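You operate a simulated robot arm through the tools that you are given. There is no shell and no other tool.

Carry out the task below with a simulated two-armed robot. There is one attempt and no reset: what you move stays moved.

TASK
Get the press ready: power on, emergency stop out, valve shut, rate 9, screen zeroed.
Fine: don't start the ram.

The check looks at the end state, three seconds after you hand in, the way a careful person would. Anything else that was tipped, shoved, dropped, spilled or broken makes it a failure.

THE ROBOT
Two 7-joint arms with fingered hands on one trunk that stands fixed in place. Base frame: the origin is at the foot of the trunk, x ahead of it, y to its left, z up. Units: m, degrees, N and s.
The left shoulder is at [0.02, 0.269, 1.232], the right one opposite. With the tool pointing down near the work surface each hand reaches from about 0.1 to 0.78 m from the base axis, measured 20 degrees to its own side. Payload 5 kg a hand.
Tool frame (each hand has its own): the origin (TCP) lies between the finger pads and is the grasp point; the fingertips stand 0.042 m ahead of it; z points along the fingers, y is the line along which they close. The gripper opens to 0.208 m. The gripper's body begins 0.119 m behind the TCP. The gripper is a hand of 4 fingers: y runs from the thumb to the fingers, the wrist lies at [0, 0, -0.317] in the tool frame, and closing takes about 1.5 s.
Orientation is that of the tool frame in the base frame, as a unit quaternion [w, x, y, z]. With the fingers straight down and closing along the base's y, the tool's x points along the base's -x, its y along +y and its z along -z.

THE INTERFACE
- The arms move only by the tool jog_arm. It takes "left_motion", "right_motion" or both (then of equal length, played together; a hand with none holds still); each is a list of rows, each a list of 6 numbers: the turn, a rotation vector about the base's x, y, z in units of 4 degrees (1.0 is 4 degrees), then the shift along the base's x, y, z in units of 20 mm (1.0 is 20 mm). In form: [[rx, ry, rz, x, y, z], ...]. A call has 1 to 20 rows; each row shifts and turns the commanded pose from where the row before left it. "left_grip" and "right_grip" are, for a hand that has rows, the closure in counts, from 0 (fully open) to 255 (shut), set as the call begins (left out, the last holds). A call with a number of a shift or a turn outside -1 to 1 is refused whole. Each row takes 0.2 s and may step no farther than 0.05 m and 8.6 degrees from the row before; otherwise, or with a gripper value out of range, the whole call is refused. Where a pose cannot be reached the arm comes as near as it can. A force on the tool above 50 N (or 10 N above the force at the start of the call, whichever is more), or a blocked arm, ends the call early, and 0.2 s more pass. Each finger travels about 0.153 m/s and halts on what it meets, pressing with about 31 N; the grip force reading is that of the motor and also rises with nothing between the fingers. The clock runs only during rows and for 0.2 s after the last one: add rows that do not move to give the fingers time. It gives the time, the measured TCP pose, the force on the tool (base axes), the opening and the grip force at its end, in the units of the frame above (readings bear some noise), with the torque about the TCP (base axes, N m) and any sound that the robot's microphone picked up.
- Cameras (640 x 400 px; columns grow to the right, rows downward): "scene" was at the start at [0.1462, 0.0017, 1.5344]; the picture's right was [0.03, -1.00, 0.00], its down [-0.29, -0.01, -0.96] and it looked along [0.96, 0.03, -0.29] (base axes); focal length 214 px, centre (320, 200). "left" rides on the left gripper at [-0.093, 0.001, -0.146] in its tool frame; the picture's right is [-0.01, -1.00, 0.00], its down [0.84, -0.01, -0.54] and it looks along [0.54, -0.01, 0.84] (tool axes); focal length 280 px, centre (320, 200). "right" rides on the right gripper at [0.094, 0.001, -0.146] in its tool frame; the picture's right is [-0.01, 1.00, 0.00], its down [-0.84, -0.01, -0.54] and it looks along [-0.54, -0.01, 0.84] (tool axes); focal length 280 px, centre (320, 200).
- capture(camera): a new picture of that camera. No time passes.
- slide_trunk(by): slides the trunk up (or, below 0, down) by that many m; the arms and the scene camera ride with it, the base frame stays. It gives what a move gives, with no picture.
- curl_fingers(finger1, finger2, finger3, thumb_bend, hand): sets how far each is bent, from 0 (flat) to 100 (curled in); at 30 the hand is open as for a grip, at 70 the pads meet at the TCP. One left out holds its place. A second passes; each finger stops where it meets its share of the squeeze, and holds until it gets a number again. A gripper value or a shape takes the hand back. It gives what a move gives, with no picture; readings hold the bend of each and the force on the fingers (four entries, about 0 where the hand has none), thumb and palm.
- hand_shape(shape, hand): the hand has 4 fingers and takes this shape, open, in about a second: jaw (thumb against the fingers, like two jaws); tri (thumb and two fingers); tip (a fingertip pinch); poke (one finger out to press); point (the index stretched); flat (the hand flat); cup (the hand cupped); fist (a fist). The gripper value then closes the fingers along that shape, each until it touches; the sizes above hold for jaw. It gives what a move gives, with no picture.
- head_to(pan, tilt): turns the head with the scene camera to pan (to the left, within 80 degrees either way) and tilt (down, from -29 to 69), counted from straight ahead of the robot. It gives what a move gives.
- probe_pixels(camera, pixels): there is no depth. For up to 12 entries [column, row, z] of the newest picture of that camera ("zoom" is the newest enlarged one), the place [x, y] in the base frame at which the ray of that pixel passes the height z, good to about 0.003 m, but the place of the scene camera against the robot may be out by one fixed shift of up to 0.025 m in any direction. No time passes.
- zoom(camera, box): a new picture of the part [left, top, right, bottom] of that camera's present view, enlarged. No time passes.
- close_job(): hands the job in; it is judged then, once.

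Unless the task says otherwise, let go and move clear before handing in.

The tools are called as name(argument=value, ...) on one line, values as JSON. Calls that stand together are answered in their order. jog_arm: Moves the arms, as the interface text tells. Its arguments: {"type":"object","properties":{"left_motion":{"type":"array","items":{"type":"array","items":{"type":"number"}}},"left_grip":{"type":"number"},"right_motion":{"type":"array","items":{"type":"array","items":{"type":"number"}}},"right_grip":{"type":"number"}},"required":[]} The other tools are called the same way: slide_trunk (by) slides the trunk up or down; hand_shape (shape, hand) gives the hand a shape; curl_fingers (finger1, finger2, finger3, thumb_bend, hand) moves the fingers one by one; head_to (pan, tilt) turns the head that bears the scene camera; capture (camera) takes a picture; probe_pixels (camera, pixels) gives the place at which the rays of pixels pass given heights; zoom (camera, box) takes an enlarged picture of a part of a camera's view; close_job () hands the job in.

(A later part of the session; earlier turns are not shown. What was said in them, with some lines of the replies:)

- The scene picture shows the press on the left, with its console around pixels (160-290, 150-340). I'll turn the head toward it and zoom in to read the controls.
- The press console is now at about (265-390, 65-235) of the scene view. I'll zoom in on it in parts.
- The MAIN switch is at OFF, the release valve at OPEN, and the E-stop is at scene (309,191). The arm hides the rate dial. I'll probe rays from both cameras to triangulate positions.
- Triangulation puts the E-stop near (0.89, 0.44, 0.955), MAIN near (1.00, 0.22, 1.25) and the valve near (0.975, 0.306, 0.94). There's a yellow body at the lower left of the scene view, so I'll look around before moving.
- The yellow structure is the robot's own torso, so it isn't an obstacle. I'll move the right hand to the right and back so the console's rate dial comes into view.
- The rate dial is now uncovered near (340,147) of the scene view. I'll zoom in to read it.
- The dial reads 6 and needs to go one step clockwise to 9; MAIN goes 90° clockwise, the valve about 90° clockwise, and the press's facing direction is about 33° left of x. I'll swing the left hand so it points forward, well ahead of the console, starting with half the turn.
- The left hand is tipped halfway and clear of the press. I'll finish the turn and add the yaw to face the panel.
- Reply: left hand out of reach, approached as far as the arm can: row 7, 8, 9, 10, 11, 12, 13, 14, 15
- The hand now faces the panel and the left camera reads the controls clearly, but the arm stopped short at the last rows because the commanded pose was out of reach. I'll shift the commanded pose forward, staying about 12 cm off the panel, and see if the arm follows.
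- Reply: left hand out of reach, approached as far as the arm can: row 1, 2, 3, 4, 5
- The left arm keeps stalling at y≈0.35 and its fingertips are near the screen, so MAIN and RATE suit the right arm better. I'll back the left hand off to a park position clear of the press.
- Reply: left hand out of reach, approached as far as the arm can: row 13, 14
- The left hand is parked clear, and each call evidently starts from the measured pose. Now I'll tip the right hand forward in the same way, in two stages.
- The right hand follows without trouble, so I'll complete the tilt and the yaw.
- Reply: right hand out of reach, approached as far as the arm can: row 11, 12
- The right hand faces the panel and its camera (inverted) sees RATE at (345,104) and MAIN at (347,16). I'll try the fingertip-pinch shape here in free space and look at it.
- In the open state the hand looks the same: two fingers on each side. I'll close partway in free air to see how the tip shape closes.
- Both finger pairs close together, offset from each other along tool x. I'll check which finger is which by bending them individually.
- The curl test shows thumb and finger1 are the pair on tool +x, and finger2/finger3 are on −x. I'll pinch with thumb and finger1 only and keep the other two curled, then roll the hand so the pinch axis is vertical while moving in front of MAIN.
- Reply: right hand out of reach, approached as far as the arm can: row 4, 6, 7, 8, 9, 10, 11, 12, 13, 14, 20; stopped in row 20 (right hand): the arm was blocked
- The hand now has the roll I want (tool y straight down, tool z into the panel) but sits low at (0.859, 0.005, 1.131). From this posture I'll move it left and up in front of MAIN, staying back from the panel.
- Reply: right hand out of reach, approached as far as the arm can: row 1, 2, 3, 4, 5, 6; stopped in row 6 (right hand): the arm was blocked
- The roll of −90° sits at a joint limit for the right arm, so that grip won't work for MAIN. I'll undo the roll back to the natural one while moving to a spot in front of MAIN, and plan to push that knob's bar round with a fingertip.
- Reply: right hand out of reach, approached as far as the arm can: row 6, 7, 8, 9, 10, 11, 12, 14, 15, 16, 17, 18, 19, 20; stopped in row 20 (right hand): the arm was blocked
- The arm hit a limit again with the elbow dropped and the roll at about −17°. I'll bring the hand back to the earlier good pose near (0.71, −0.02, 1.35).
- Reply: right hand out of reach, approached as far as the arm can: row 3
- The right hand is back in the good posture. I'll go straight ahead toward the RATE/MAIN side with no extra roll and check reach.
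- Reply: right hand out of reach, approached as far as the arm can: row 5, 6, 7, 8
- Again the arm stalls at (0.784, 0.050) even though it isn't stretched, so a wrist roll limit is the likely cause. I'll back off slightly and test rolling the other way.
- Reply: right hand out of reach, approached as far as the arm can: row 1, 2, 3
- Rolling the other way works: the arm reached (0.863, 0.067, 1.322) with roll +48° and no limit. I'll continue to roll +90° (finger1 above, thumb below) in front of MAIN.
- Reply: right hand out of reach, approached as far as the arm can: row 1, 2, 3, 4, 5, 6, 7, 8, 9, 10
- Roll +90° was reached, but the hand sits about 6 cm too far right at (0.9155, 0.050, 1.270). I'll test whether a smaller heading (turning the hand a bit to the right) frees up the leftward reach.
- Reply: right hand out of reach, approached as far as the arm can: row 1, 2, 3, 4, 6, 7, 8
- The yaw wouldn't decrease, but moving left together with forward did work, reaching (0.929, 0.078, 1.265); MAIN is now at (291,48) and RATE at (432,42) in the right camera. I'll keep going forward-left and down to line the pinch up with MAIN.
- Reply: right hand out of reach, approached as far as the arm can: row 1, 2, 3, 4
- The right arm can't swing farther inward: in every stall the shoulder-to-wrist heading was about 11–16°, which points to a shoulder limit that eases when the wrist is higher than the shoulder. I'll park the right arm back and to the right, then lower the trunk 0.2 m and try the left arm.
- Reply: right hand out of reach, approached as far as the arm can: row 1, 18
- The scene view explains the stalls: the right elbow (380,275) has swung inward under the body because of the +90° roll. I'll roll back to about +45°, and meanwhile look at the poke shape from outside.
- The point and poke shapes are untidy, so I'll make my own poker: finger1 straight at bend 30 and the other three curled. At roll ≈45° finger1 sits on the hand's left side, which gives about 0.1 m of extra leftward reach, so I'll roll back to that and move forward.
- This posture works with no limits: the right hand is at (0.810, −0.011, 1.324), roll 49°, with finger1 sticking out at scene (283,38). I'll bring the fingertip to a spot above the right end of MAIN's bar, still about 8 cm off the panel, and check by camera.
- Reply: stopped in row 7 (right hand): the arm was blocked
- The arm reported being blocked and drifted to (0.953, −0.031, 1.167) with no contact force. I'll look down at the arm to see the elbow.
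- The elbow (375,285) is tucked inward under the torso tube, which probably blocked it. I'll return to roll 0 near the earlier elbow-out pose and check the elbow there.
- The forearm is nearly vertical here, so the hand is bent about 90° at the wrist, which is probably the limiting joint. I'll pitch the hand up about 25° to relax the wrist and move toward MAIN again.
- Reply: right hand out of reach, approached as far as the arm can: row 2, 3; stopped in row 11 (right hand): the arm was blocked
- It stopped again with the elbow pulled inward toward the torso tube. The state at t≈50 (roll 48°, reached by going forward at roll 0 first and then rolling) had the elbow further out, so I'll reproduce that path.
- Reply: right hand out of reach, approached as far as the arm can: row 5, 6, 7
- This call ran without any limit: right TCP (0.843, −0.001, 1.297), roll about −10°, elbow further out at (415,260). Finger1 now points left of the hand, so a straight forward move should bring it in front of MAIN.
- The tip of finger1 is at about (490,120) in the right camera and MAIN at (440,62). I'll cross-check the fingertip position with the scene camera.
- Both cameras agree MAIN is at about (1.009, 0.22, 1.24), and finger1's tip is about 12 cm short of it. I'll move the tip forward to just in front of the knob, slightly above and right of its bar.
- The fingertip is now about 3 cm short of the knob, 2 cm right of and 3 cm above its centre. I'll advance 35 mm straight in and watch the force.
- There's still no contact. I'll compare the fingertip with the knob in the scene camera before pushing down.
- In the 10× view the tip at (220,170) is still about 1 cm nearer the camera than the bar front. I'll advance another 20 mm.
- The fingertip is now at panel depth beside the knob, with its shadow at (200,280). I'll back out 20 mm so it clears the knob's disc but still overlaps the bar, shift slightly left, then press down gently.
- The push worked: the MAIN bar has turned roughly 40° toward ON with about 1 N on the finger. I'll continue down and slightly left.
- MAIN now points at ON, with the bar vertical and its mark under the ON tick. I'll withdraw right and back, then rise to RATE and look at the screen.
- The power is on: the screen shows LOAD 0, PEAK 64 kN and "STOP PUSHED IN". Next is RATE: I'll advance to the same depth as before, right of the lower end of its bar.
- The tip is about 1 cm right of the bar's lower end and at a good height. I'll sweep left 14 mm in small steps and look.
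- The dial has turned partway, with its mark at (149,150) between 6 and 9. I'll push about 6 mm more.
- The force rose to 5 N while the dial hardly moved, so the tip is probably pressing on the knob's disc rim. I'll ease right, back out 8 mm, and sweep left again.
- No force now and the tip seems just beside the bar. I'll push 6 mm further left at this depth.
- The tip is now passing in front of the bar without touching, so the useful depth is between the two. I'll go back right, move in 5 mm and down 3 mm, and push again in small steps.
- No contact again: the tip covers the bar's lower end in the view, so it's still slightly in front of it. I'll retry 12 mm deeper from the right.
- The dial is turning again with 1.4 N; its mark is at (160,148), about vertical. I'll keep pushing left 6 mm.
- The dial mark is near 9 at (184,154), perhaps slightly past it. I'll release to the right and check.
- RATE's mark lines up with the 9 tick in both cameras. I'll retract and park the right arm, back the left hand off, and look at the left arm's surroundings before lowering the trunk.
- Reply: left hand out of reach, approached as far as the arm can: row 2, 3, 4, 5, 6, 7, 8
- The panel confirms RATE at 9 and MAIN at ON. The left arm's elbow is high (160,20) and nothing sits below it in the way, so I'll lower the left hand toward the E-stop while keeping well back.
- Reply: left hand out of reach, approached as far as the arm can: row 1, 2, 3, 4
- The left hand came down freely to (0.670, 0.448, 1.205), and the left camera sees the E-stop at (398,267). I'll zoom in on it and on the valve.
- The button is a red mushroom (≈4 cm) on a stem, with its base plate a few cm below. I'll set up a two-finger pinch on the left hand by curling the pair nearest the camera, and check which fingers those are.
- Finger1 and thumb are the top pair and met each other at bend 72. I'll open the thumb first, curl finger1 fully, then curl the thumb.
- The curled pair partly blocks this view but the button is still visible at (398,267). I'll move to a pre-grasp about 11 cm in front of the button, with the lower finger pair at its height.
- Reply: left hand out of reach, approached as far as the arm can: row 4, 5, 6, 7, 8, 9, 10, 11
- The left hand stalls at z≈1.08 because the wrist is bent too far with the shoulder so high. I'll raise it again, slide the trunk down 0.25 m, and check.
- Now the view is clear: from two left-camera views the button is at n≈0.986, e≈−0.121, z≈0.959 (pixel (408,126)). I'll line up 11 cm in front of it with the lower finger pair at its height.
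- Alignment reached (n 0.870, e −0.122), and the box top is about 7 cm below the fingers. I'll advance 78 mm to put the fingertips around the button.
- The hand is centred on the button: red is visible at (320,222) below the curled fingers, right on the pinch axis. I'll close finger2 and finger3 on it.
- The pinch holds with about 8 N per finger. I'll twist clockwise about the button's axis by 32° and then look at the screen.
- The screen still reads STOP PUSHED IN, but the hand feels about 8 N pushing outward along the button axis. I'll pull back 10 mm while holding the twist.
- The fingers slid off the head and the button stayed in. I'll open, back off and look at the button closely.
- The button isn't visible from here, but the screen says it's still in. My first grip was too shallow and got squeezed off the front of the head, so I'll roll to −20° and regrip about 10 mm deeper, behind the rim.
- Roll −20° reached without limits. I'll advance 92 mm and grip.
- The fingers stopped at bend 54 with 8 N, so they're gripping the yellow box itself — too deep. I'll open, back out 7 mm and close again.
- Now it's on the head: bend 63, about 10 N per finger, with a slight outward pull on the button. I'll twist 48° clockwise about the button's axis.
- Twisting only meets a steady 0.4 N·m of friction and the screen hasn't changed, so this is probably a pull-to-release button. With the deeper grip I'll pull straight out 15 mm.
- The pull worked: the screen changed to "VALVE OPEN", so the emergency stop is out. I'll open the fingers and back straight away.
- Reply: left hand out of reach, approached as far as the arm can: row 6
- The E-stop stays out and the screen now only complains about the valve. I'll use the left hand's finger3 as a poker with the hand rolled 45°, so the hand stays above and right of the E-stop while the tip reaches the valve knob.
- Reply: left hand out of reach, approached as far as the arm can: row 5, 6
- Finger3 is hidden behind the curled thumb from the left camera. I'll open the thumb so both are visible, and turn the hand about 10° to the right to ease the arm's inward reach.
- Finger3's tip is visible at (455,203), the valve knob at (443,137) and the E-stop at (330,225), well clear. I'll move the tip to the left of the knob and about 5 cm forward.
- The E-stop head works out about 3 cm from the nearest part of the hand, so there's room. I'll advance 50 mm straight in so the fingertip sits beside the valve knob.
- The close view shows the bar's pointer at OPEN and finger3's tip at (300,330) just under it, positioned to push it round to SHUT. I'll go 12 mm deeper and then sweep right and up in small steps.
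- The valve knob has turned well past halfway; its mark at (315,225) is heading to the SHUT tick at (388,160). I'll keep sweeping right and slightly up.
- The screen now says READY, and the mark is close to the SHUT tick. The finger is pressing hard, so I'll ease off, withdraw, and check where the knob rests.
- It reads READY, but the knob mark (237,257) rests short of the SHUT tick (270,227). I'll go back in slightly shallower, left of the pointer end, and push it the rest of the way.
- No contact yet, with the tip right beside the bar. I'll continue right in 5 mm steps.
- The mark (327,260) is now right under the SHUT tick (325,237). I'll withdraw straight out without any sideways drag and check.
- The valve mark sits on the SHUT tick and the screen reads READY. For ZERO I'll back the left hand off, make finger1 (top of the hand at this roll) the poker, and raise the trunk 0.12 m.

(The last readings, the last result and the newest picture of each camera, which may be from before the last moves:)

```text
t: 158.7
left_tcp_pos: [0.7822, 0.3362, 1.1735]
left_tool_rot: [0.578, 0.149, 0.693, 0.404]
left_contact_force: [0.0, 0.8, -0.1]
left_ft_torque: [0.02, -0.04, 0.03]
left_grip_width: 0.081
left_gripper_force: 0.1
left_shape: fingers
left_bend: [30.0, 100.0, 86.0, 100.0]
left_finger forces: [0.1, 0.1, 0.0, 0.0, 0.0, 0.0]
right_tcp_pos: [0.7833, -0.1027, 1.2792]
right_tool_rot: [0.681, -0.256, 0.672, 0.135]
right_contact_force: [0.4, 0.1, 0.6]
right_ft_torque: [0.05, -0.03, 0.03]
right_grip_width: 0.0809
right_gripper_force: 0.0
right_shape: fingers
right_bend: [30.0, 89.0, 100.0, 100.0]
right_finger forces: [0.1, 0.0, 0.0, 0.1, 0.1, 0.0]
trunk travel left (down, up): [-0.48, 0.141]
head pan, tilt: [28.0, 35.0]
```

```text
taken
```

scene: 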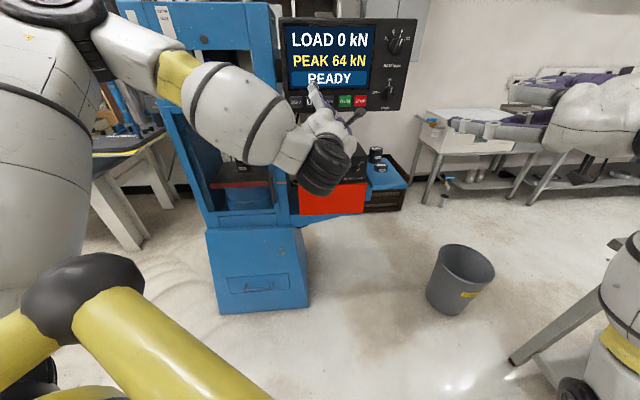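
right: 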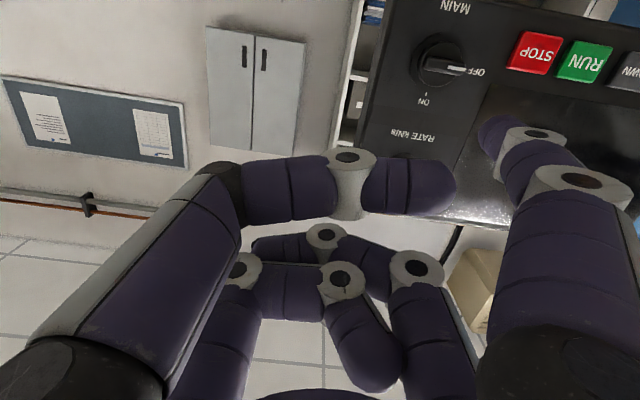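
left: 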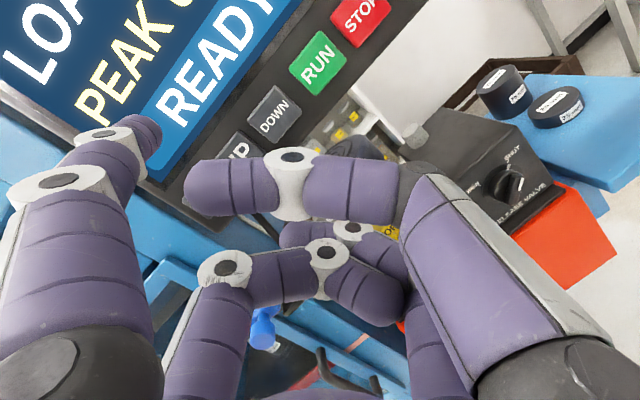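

Finger1's tip is visible at (150,125); triangulation puts ZERO at n≈0.963, e≈−0.033, z≈1.216, with UP 5.6 cm to its right. I'll first shift sideways and down at this safe distance so the tip is in front of ZERO.

jog_arm(left_motion=[[0, 0, 0, -0.433, 0.668, -0.83], [0, 0, 0, -0.433, 0.668, -0.83], [0, 0, 0, -0.433, 0.668, -0.83], [0, 0, 0, -0.433, 0.668, -0.83]])

capture(camera="left")

zoom(camera="scene", box=[265, 60, 385, 150])

```text
t: 159.7
left_tcp_pos: [0.7474, 0.3942, 1.109]
left_tool_rot: [0.579, 0.149, 0.693, 0.404]
left_contact_force: [-0.2, 0.7, 0.1]
left_ft_torque: [0.02, -0.02, -0.02]
left_grip_width: 0.0807
left_gripper_force: 0.0
left_shape: fingers
left_bend: [30.0, 100.0, 86.0, 100.0]
left_finger forces: [0.0, 0.0, 0.0, 0.0, 0.0, 0.0]
right_tcp_pos: [0.7821, -0.1027, 1.2802]
right_tool_rot: [0.681, -0.257, 0.672, 0.136]
right_contact_force: [-0.8, 0.6, 0.6]
right_ft_torque: [0.01, 0.0, 0.0]
right_grip_width: 0.0805
right_gripper_force: 0.1
right_shape: fingers
right_bend: [30.0, 89.0, 100.0, 100.0]
right_finger forces: [0.1, 0.0, 0.0, 0.0, 0.1, 0.0]
trunk travel left (down, up): [-0.48, 0.141]
head pan, tilt: [28.0, 35.0]
```

```text
taken
```

left: 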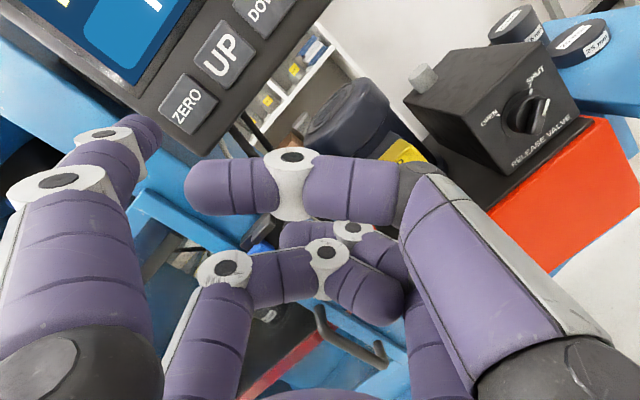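

```text
4.44 times, centred on (325, 105) of scene
```

zoom: 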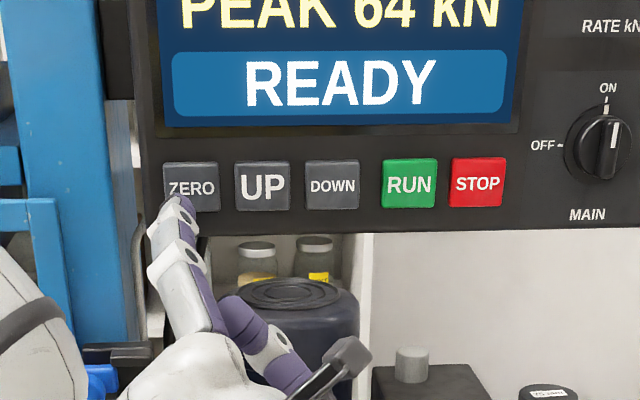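

In the scene view the fingertip lines up with ZERO at (185,195), clear of UP at (262,185). I'll advance 50 mm straight in and check before touching.

jog_arm(left_motion=[[0, 0, 0, 0.545, 0.309, 0], [0, 0, 0, 0.545, 0.309, 0], [0, 0, 0, 0.545, 0.309, 0], [0, 0, 0, 0.545, 0.309, 0]])

zoom(camera="left", box=[60, 40, 300, 200])

zoom(camera="scene", box=[265, 60, 385, 150])

```text
t: 160.7
left_tcp_pos: [0.7924, 0.4154, 1.1088]
left_tool_rot: [0.579, 0.15, 0.693, 0.403]
left_contact_force: [-0.4, -0.1, -1.4]
left_ft_torque: [-0.04, -0.03, 0.01]
left_grip_width: 0.0807
left_gripper_force: 0.1
left_shape: fingers
left_bend: [30.0, 100.0, 86.0, 100.0]
left_finger forces: [0.1, 0.0, 0.0, 0.0, 0.0, 0.0]
right_tcp_pos: [0.7828, -0.1018, 1.2799]
right_tool_rot: [0.682, -0.257, 0.672, 0.135]
right_contact_force: [0.4, 0.2, -0.6]
right_ft_torque: [0.04, -0.03, 0.02]
right_grip_width: 0.0806
right_gripper_force: 0.2
right_shape: fingers
right_bend: [30.0, 89.0, 100.0, 100.0]
right_finger forces: [0.0, 0.1, 0.0, 0.0, 0.0, 0.0]
trunk travel left (down, up): [-0.48, 0.141]
head pan, tilt: [28.0, 35.0]
```

```text
2.50 times, centred on (180, 120) of left
```

zoom: 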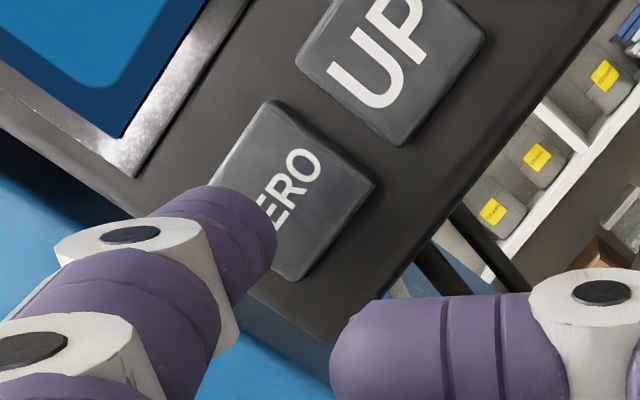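

```text
4.44 times, centred on (325, 105) of scene
```

zoom: 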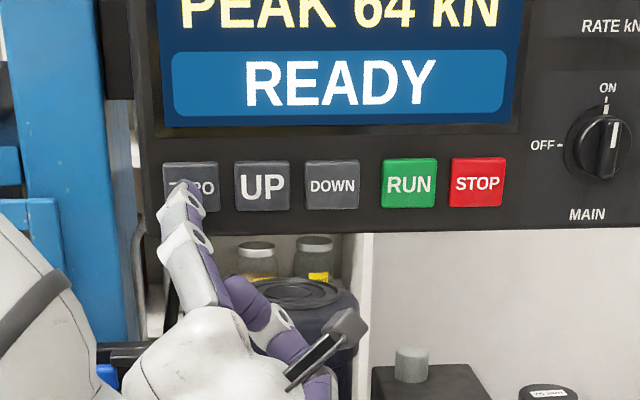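

The tip is squarely in front of ZERO in both views. I'll press in gently, 4 mm per step.

jog_arm(left_motion=[[0, 0, 0, 0.19, 0.075, 0], [0, 0, 0, 0.19, 0.075, 0], [0, 0, 0, 0.168, 0.109, 0], [0, 0, 0, 0.168, 0.109, 0]])

zoom(camera="left", box=[60, 40, 300, 200])

zoom(camera="scene", box=[265, 20, 385, 150])

```text
t: 161.7
left_tcp_pos: [0.806, 0.4241, 1.1087]
left_tool_rot: [0.579, 0.149, 0.693, 0.404]
left_contact_force: [0.1, 0.0, 0.8]
left_ft_torque: [0.01, 0.0, -0.01]
left_grip_width: 0.0807
left_gripper_force: 0.0
left_shape: fingers
left_bend: [30.0, 100.0, 86.0, 100.0]
left_finger forces: [0.0, 0.0, 0.0, 0.0, 0.1, 0.1]
right_tcp_pos: [0.7818, -0.1024, 1.2797]
right_tool_rot: [0.681, -0.257, 0.672, 0.136]
right_contact_force: [-0.9, 0.3, 0.3]
right_ft_torque: [0.01, -0.03, 0.02]
right_grip_width: 0.0806
right_gripper_force: 0.0
right_shape: fingers
right_bend: [30.0, 89.0, 100.0, 100.0]
right_finger forces: [0.1, 0.0, 0.1, 0.0, 0.1, 0.0]
trunk travel left (down, up): [-0.48, 0.141]
head pan, tilt: [28.0, 35.0]
```

```text
2.50 times, centred on (180, 120) of left
```

zoom: 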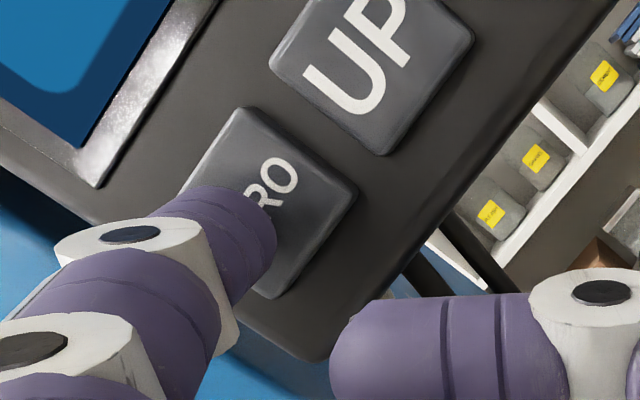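

```text
3.08 times, centred on (325, 85) of scene
```

zoom: 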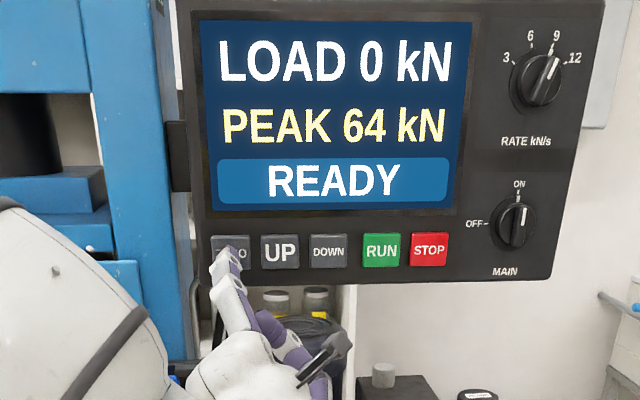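

No contact yet. I'll keep pressing straight in, in 4 mm steps.

jog_arm(left_motion=[[0, 0, 0, 0.19, 0.085, 0], [0, 0, 0, 0.168, 0.109, 0], [0, 0, 0, 0.126, 0.082, 0], [0, 0, 0, 0.126, 0.082, 0]])

zoom(camera="left", box=[60, 40, 300, 200])

zoom(camera="scene", box=[265, 20, 385, 150])

```text
t: 162.7
left_tcp_pos: [0.8169, 0.4292, 1.108]
left_tool_rot: [0.579, 0.149, 0.693, 0.404]
left_contact_force: [-2.9, -1.7, -2.2]
left_ft_torque: [0.07, -0.32, 0.18]
left_grip_width: 0.081
left_gripper_force: 1.7
left_shape: fingers
left_bend: [30.0, 100.0, 86.0, 100.0]
left_finger forces: [3.1, 0.0, 0.1, 0.0, 0.0, 0.0]
right_tcp_pos: [0.781, -0.1034, 1.2798]
right_tool_rot: [0.682, -0.256, 0.672, 0.135]
right_contact_force: [-0.5, 0.7, -0.3]
right_ft_torque: [-0.02, 0.01, 0.02]
right_grip_width: 0.0808
right_gripper_force: 0.1
right_shape: fingers
right_bend: [30.0, 89.0, 100.0, 100.0]
right_finger forces: [0.1, 0.0, 0.0, 0.1, 0.0, 0.0]
trunk travel left (down, up): [-0.48, 0.141]
head pan, tilt: [28.0, 35.0]
heard: click
```

```text
2.50 times, centred on (180, 120) of left
```

zoom: 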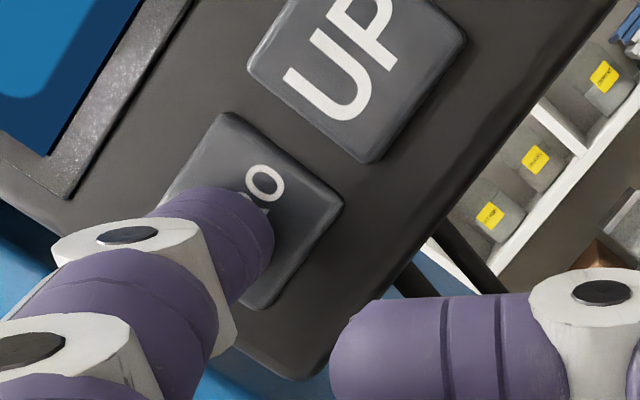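

```text
3.08 times, centred on (325, 85) of scene
```

zoom: 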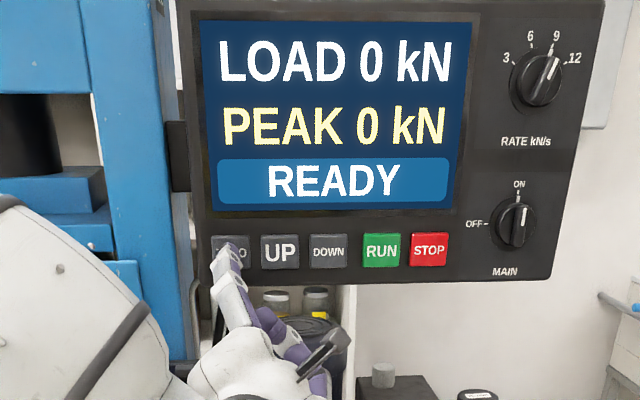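

A click sounded and the screen now shows LOAD 0, PEAK 0 kN, READY. I'll withdraw straight back, clear of everything, and inspect all the controls.

jog_arm(left_motion=[[0, 0, 0, -0.42, -0.272, 0], [0, 0, 0, -0.84, -0.544, 0], [0, 0, 0, -0.84, -0.544, 0], [0, 0, 0, -0.84, -0.544, 0], [0, 0, 0, -0.84, -0.4, 0], [0, 0, 0, -0.84, -0.2, 0], [0, 0, 0, -0.84, 0.2, 0.2], [0, 0, 0, -0.84, 0.6, 0.3], [0, 0, 0, -0.4, 0.9, 0.4], [0, 0, 0, 0, 0.9, 0.4], [0, 0, 0, 0, 0.9, 0.4]])

head_to(pan=22, tilt=25)

capture(camera="scene")

capture(camera="left")

```text
t: 165.1
left_tcp_pos: [0.6872, 0.451, 1.1423]
left_tool_rot: [0.579, 0.149, 0.693, 0.404]
left_contact_force: [-0.8, -0.7, 0.9]
left_ft_torque: [0.0, 0.04, 0.0]
left_grip_width: 0.0808
left_gripper_force: 0.2
left_shape: fingers
left_bend: [30.0, 100.0, 86.0, 100.0]
left_finger forces: [0.1, 0.0, 0.0, 0.1, 0.1, 0.0]
right_tcp_pos: [0.7802, -0.1025, 1.2794]
right_tool_rot: [0.682, -0.257, 0.671, 0.136]
right_contact_force: [-0.6, -1.0, -0.5]
right_ft_torque: [-0.04, 0.02, 0.0]
right_grip_width: 0.0808
right_gripper_force: 0.1
right_shape: fingers
right_bend: [30.0, 89.0, 100.0, 100.0]
right_finger forces: [0.0, 0.1, 0.0, 0.1, 0.1, 0.0]
trunk travel left (down, up): [-0.48, 0.141]
head pan, tilt: [28.0, 35.0]
```

```text
t: 165.8
left_tcp_pos: [0.6879, 0.4505, 1.1414]
left_tool_rot: [0.579, 0.149, 0.693, 0.404]
left_contact_force: [-0.1, 0.8, 0.3]
left_ft_torque: [-0.02, 0.0, -0.01]
left_grip_width: 0.0807
left_gripper_force: 0.0
left_shape: fingers
left_bend: [30.0, 100.0, 86.0, 100.0]
left_finger forces: [0.1, 0.1, 0.0, 0.1, 0.0, 0.0]
right_tcp_pos: [0.7815, -0.1014, 1.2787]
right_tool_rot: [0.682, -0.257, 0.672, 0.135]
right_contact_force: [1.1, -0.3, -0.3]
right_ft_torque: [0.01, 0.0, -0.02]
right_grip_width: 0.0805
right_gripper_force: 0.1
right_shape: fingers
right_bend: [30.0, 89.0, 100.0, 100.0]
right_finger forces: [0.0, 0.0, 0.1, 0.1, 0.0, 0.0]
trunk travel left (down, up): [-0.48, 0.141]
head pan, tilt: [22.0, 25.0]
```

```text
taken
```

scene: 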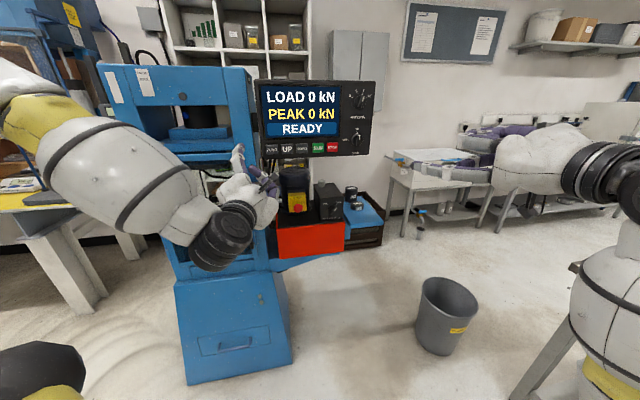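

```text
taken
```

left: 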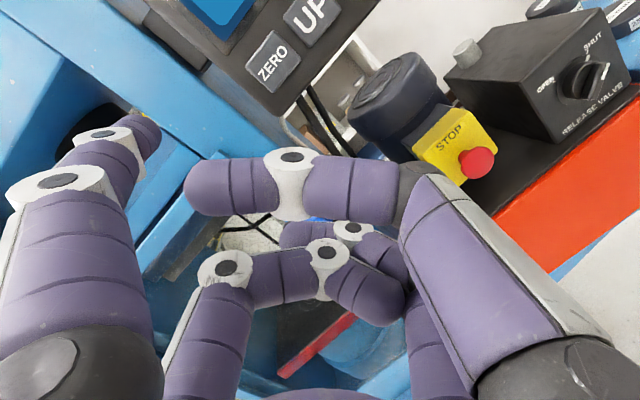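

The panel shows LOAD 0, PEAK 0, READY, and the left hand is clear. I'll zoom in on each control one last time.

zoom(camera="scene", box=[250, 70, 390, 165])

zoom(camera="scene", box=[265, 155, 395, 265])

zoom(camera="scene", box=[335, 78, 385, 118])

zoom(camera="left", box=[400, 0, 640, 200])

```text
4.21 times, centred on (320, 118) of scene
```

zoom: 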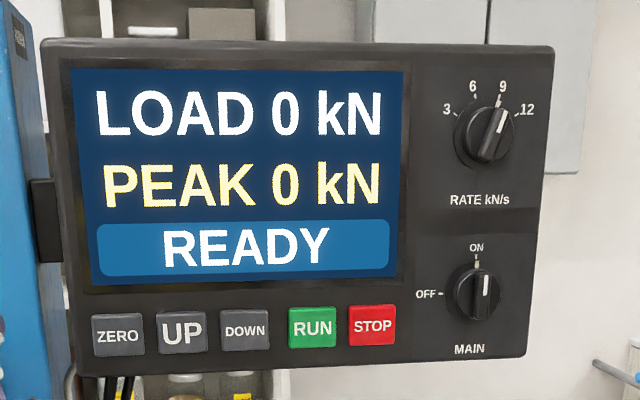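

```text
3.64 times, centred on (330, 210) of scene
```

zoom: 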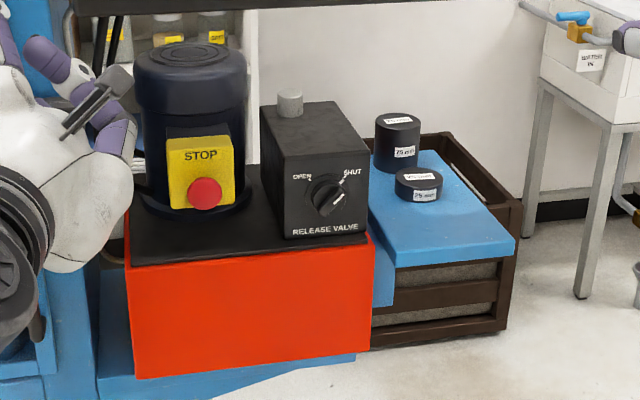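

```text
10.00 times, centred on (360, 98) of scene
```

zoom: 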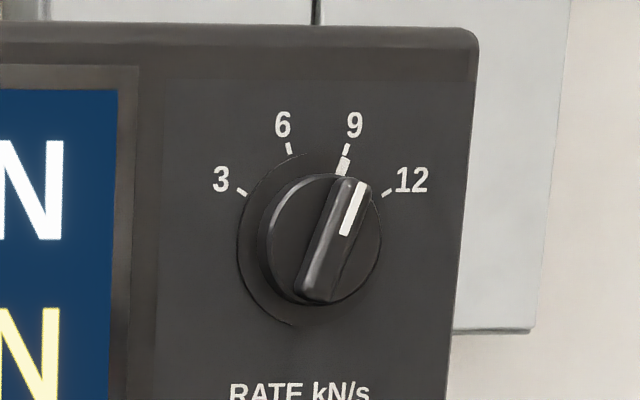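

```text
2.00 times, centred on (520, 100) of left
```

zoom: 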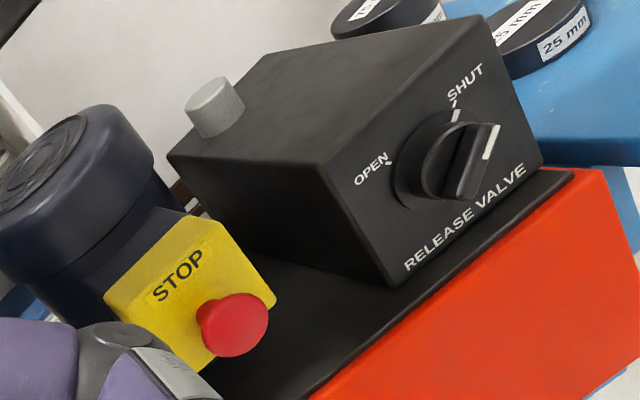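

All the controls check out in the zooms. MAIN is on, and RATE's mark is under the 9 tick. The E-stop head is out, the valve mark is on the SHUT tick, and the screen shows LOAD 0, PEAK 0, READY. The ram was never started and both hands are clear, so I'm handing in.

close_job()

```text
The job is handed in.
```

The press is ready and handed in. The last camera check showed every control where you asked for it, and nothing else looked moved:

| Item | State |
|---|---|
| Power | MAIN is on |
| Emergency stop | Out; it releases by pulling, not twisting |
| Release valve | On the SHUT mark |
| Rate | 9 kN/s |
| Screen | LOAD 0 kN, PEAK 0 kN, READY (PEAK read 64 kN before I zeroed it) |

I pressed only ZERO, so the ram was never started. Both hands are clear of the press.
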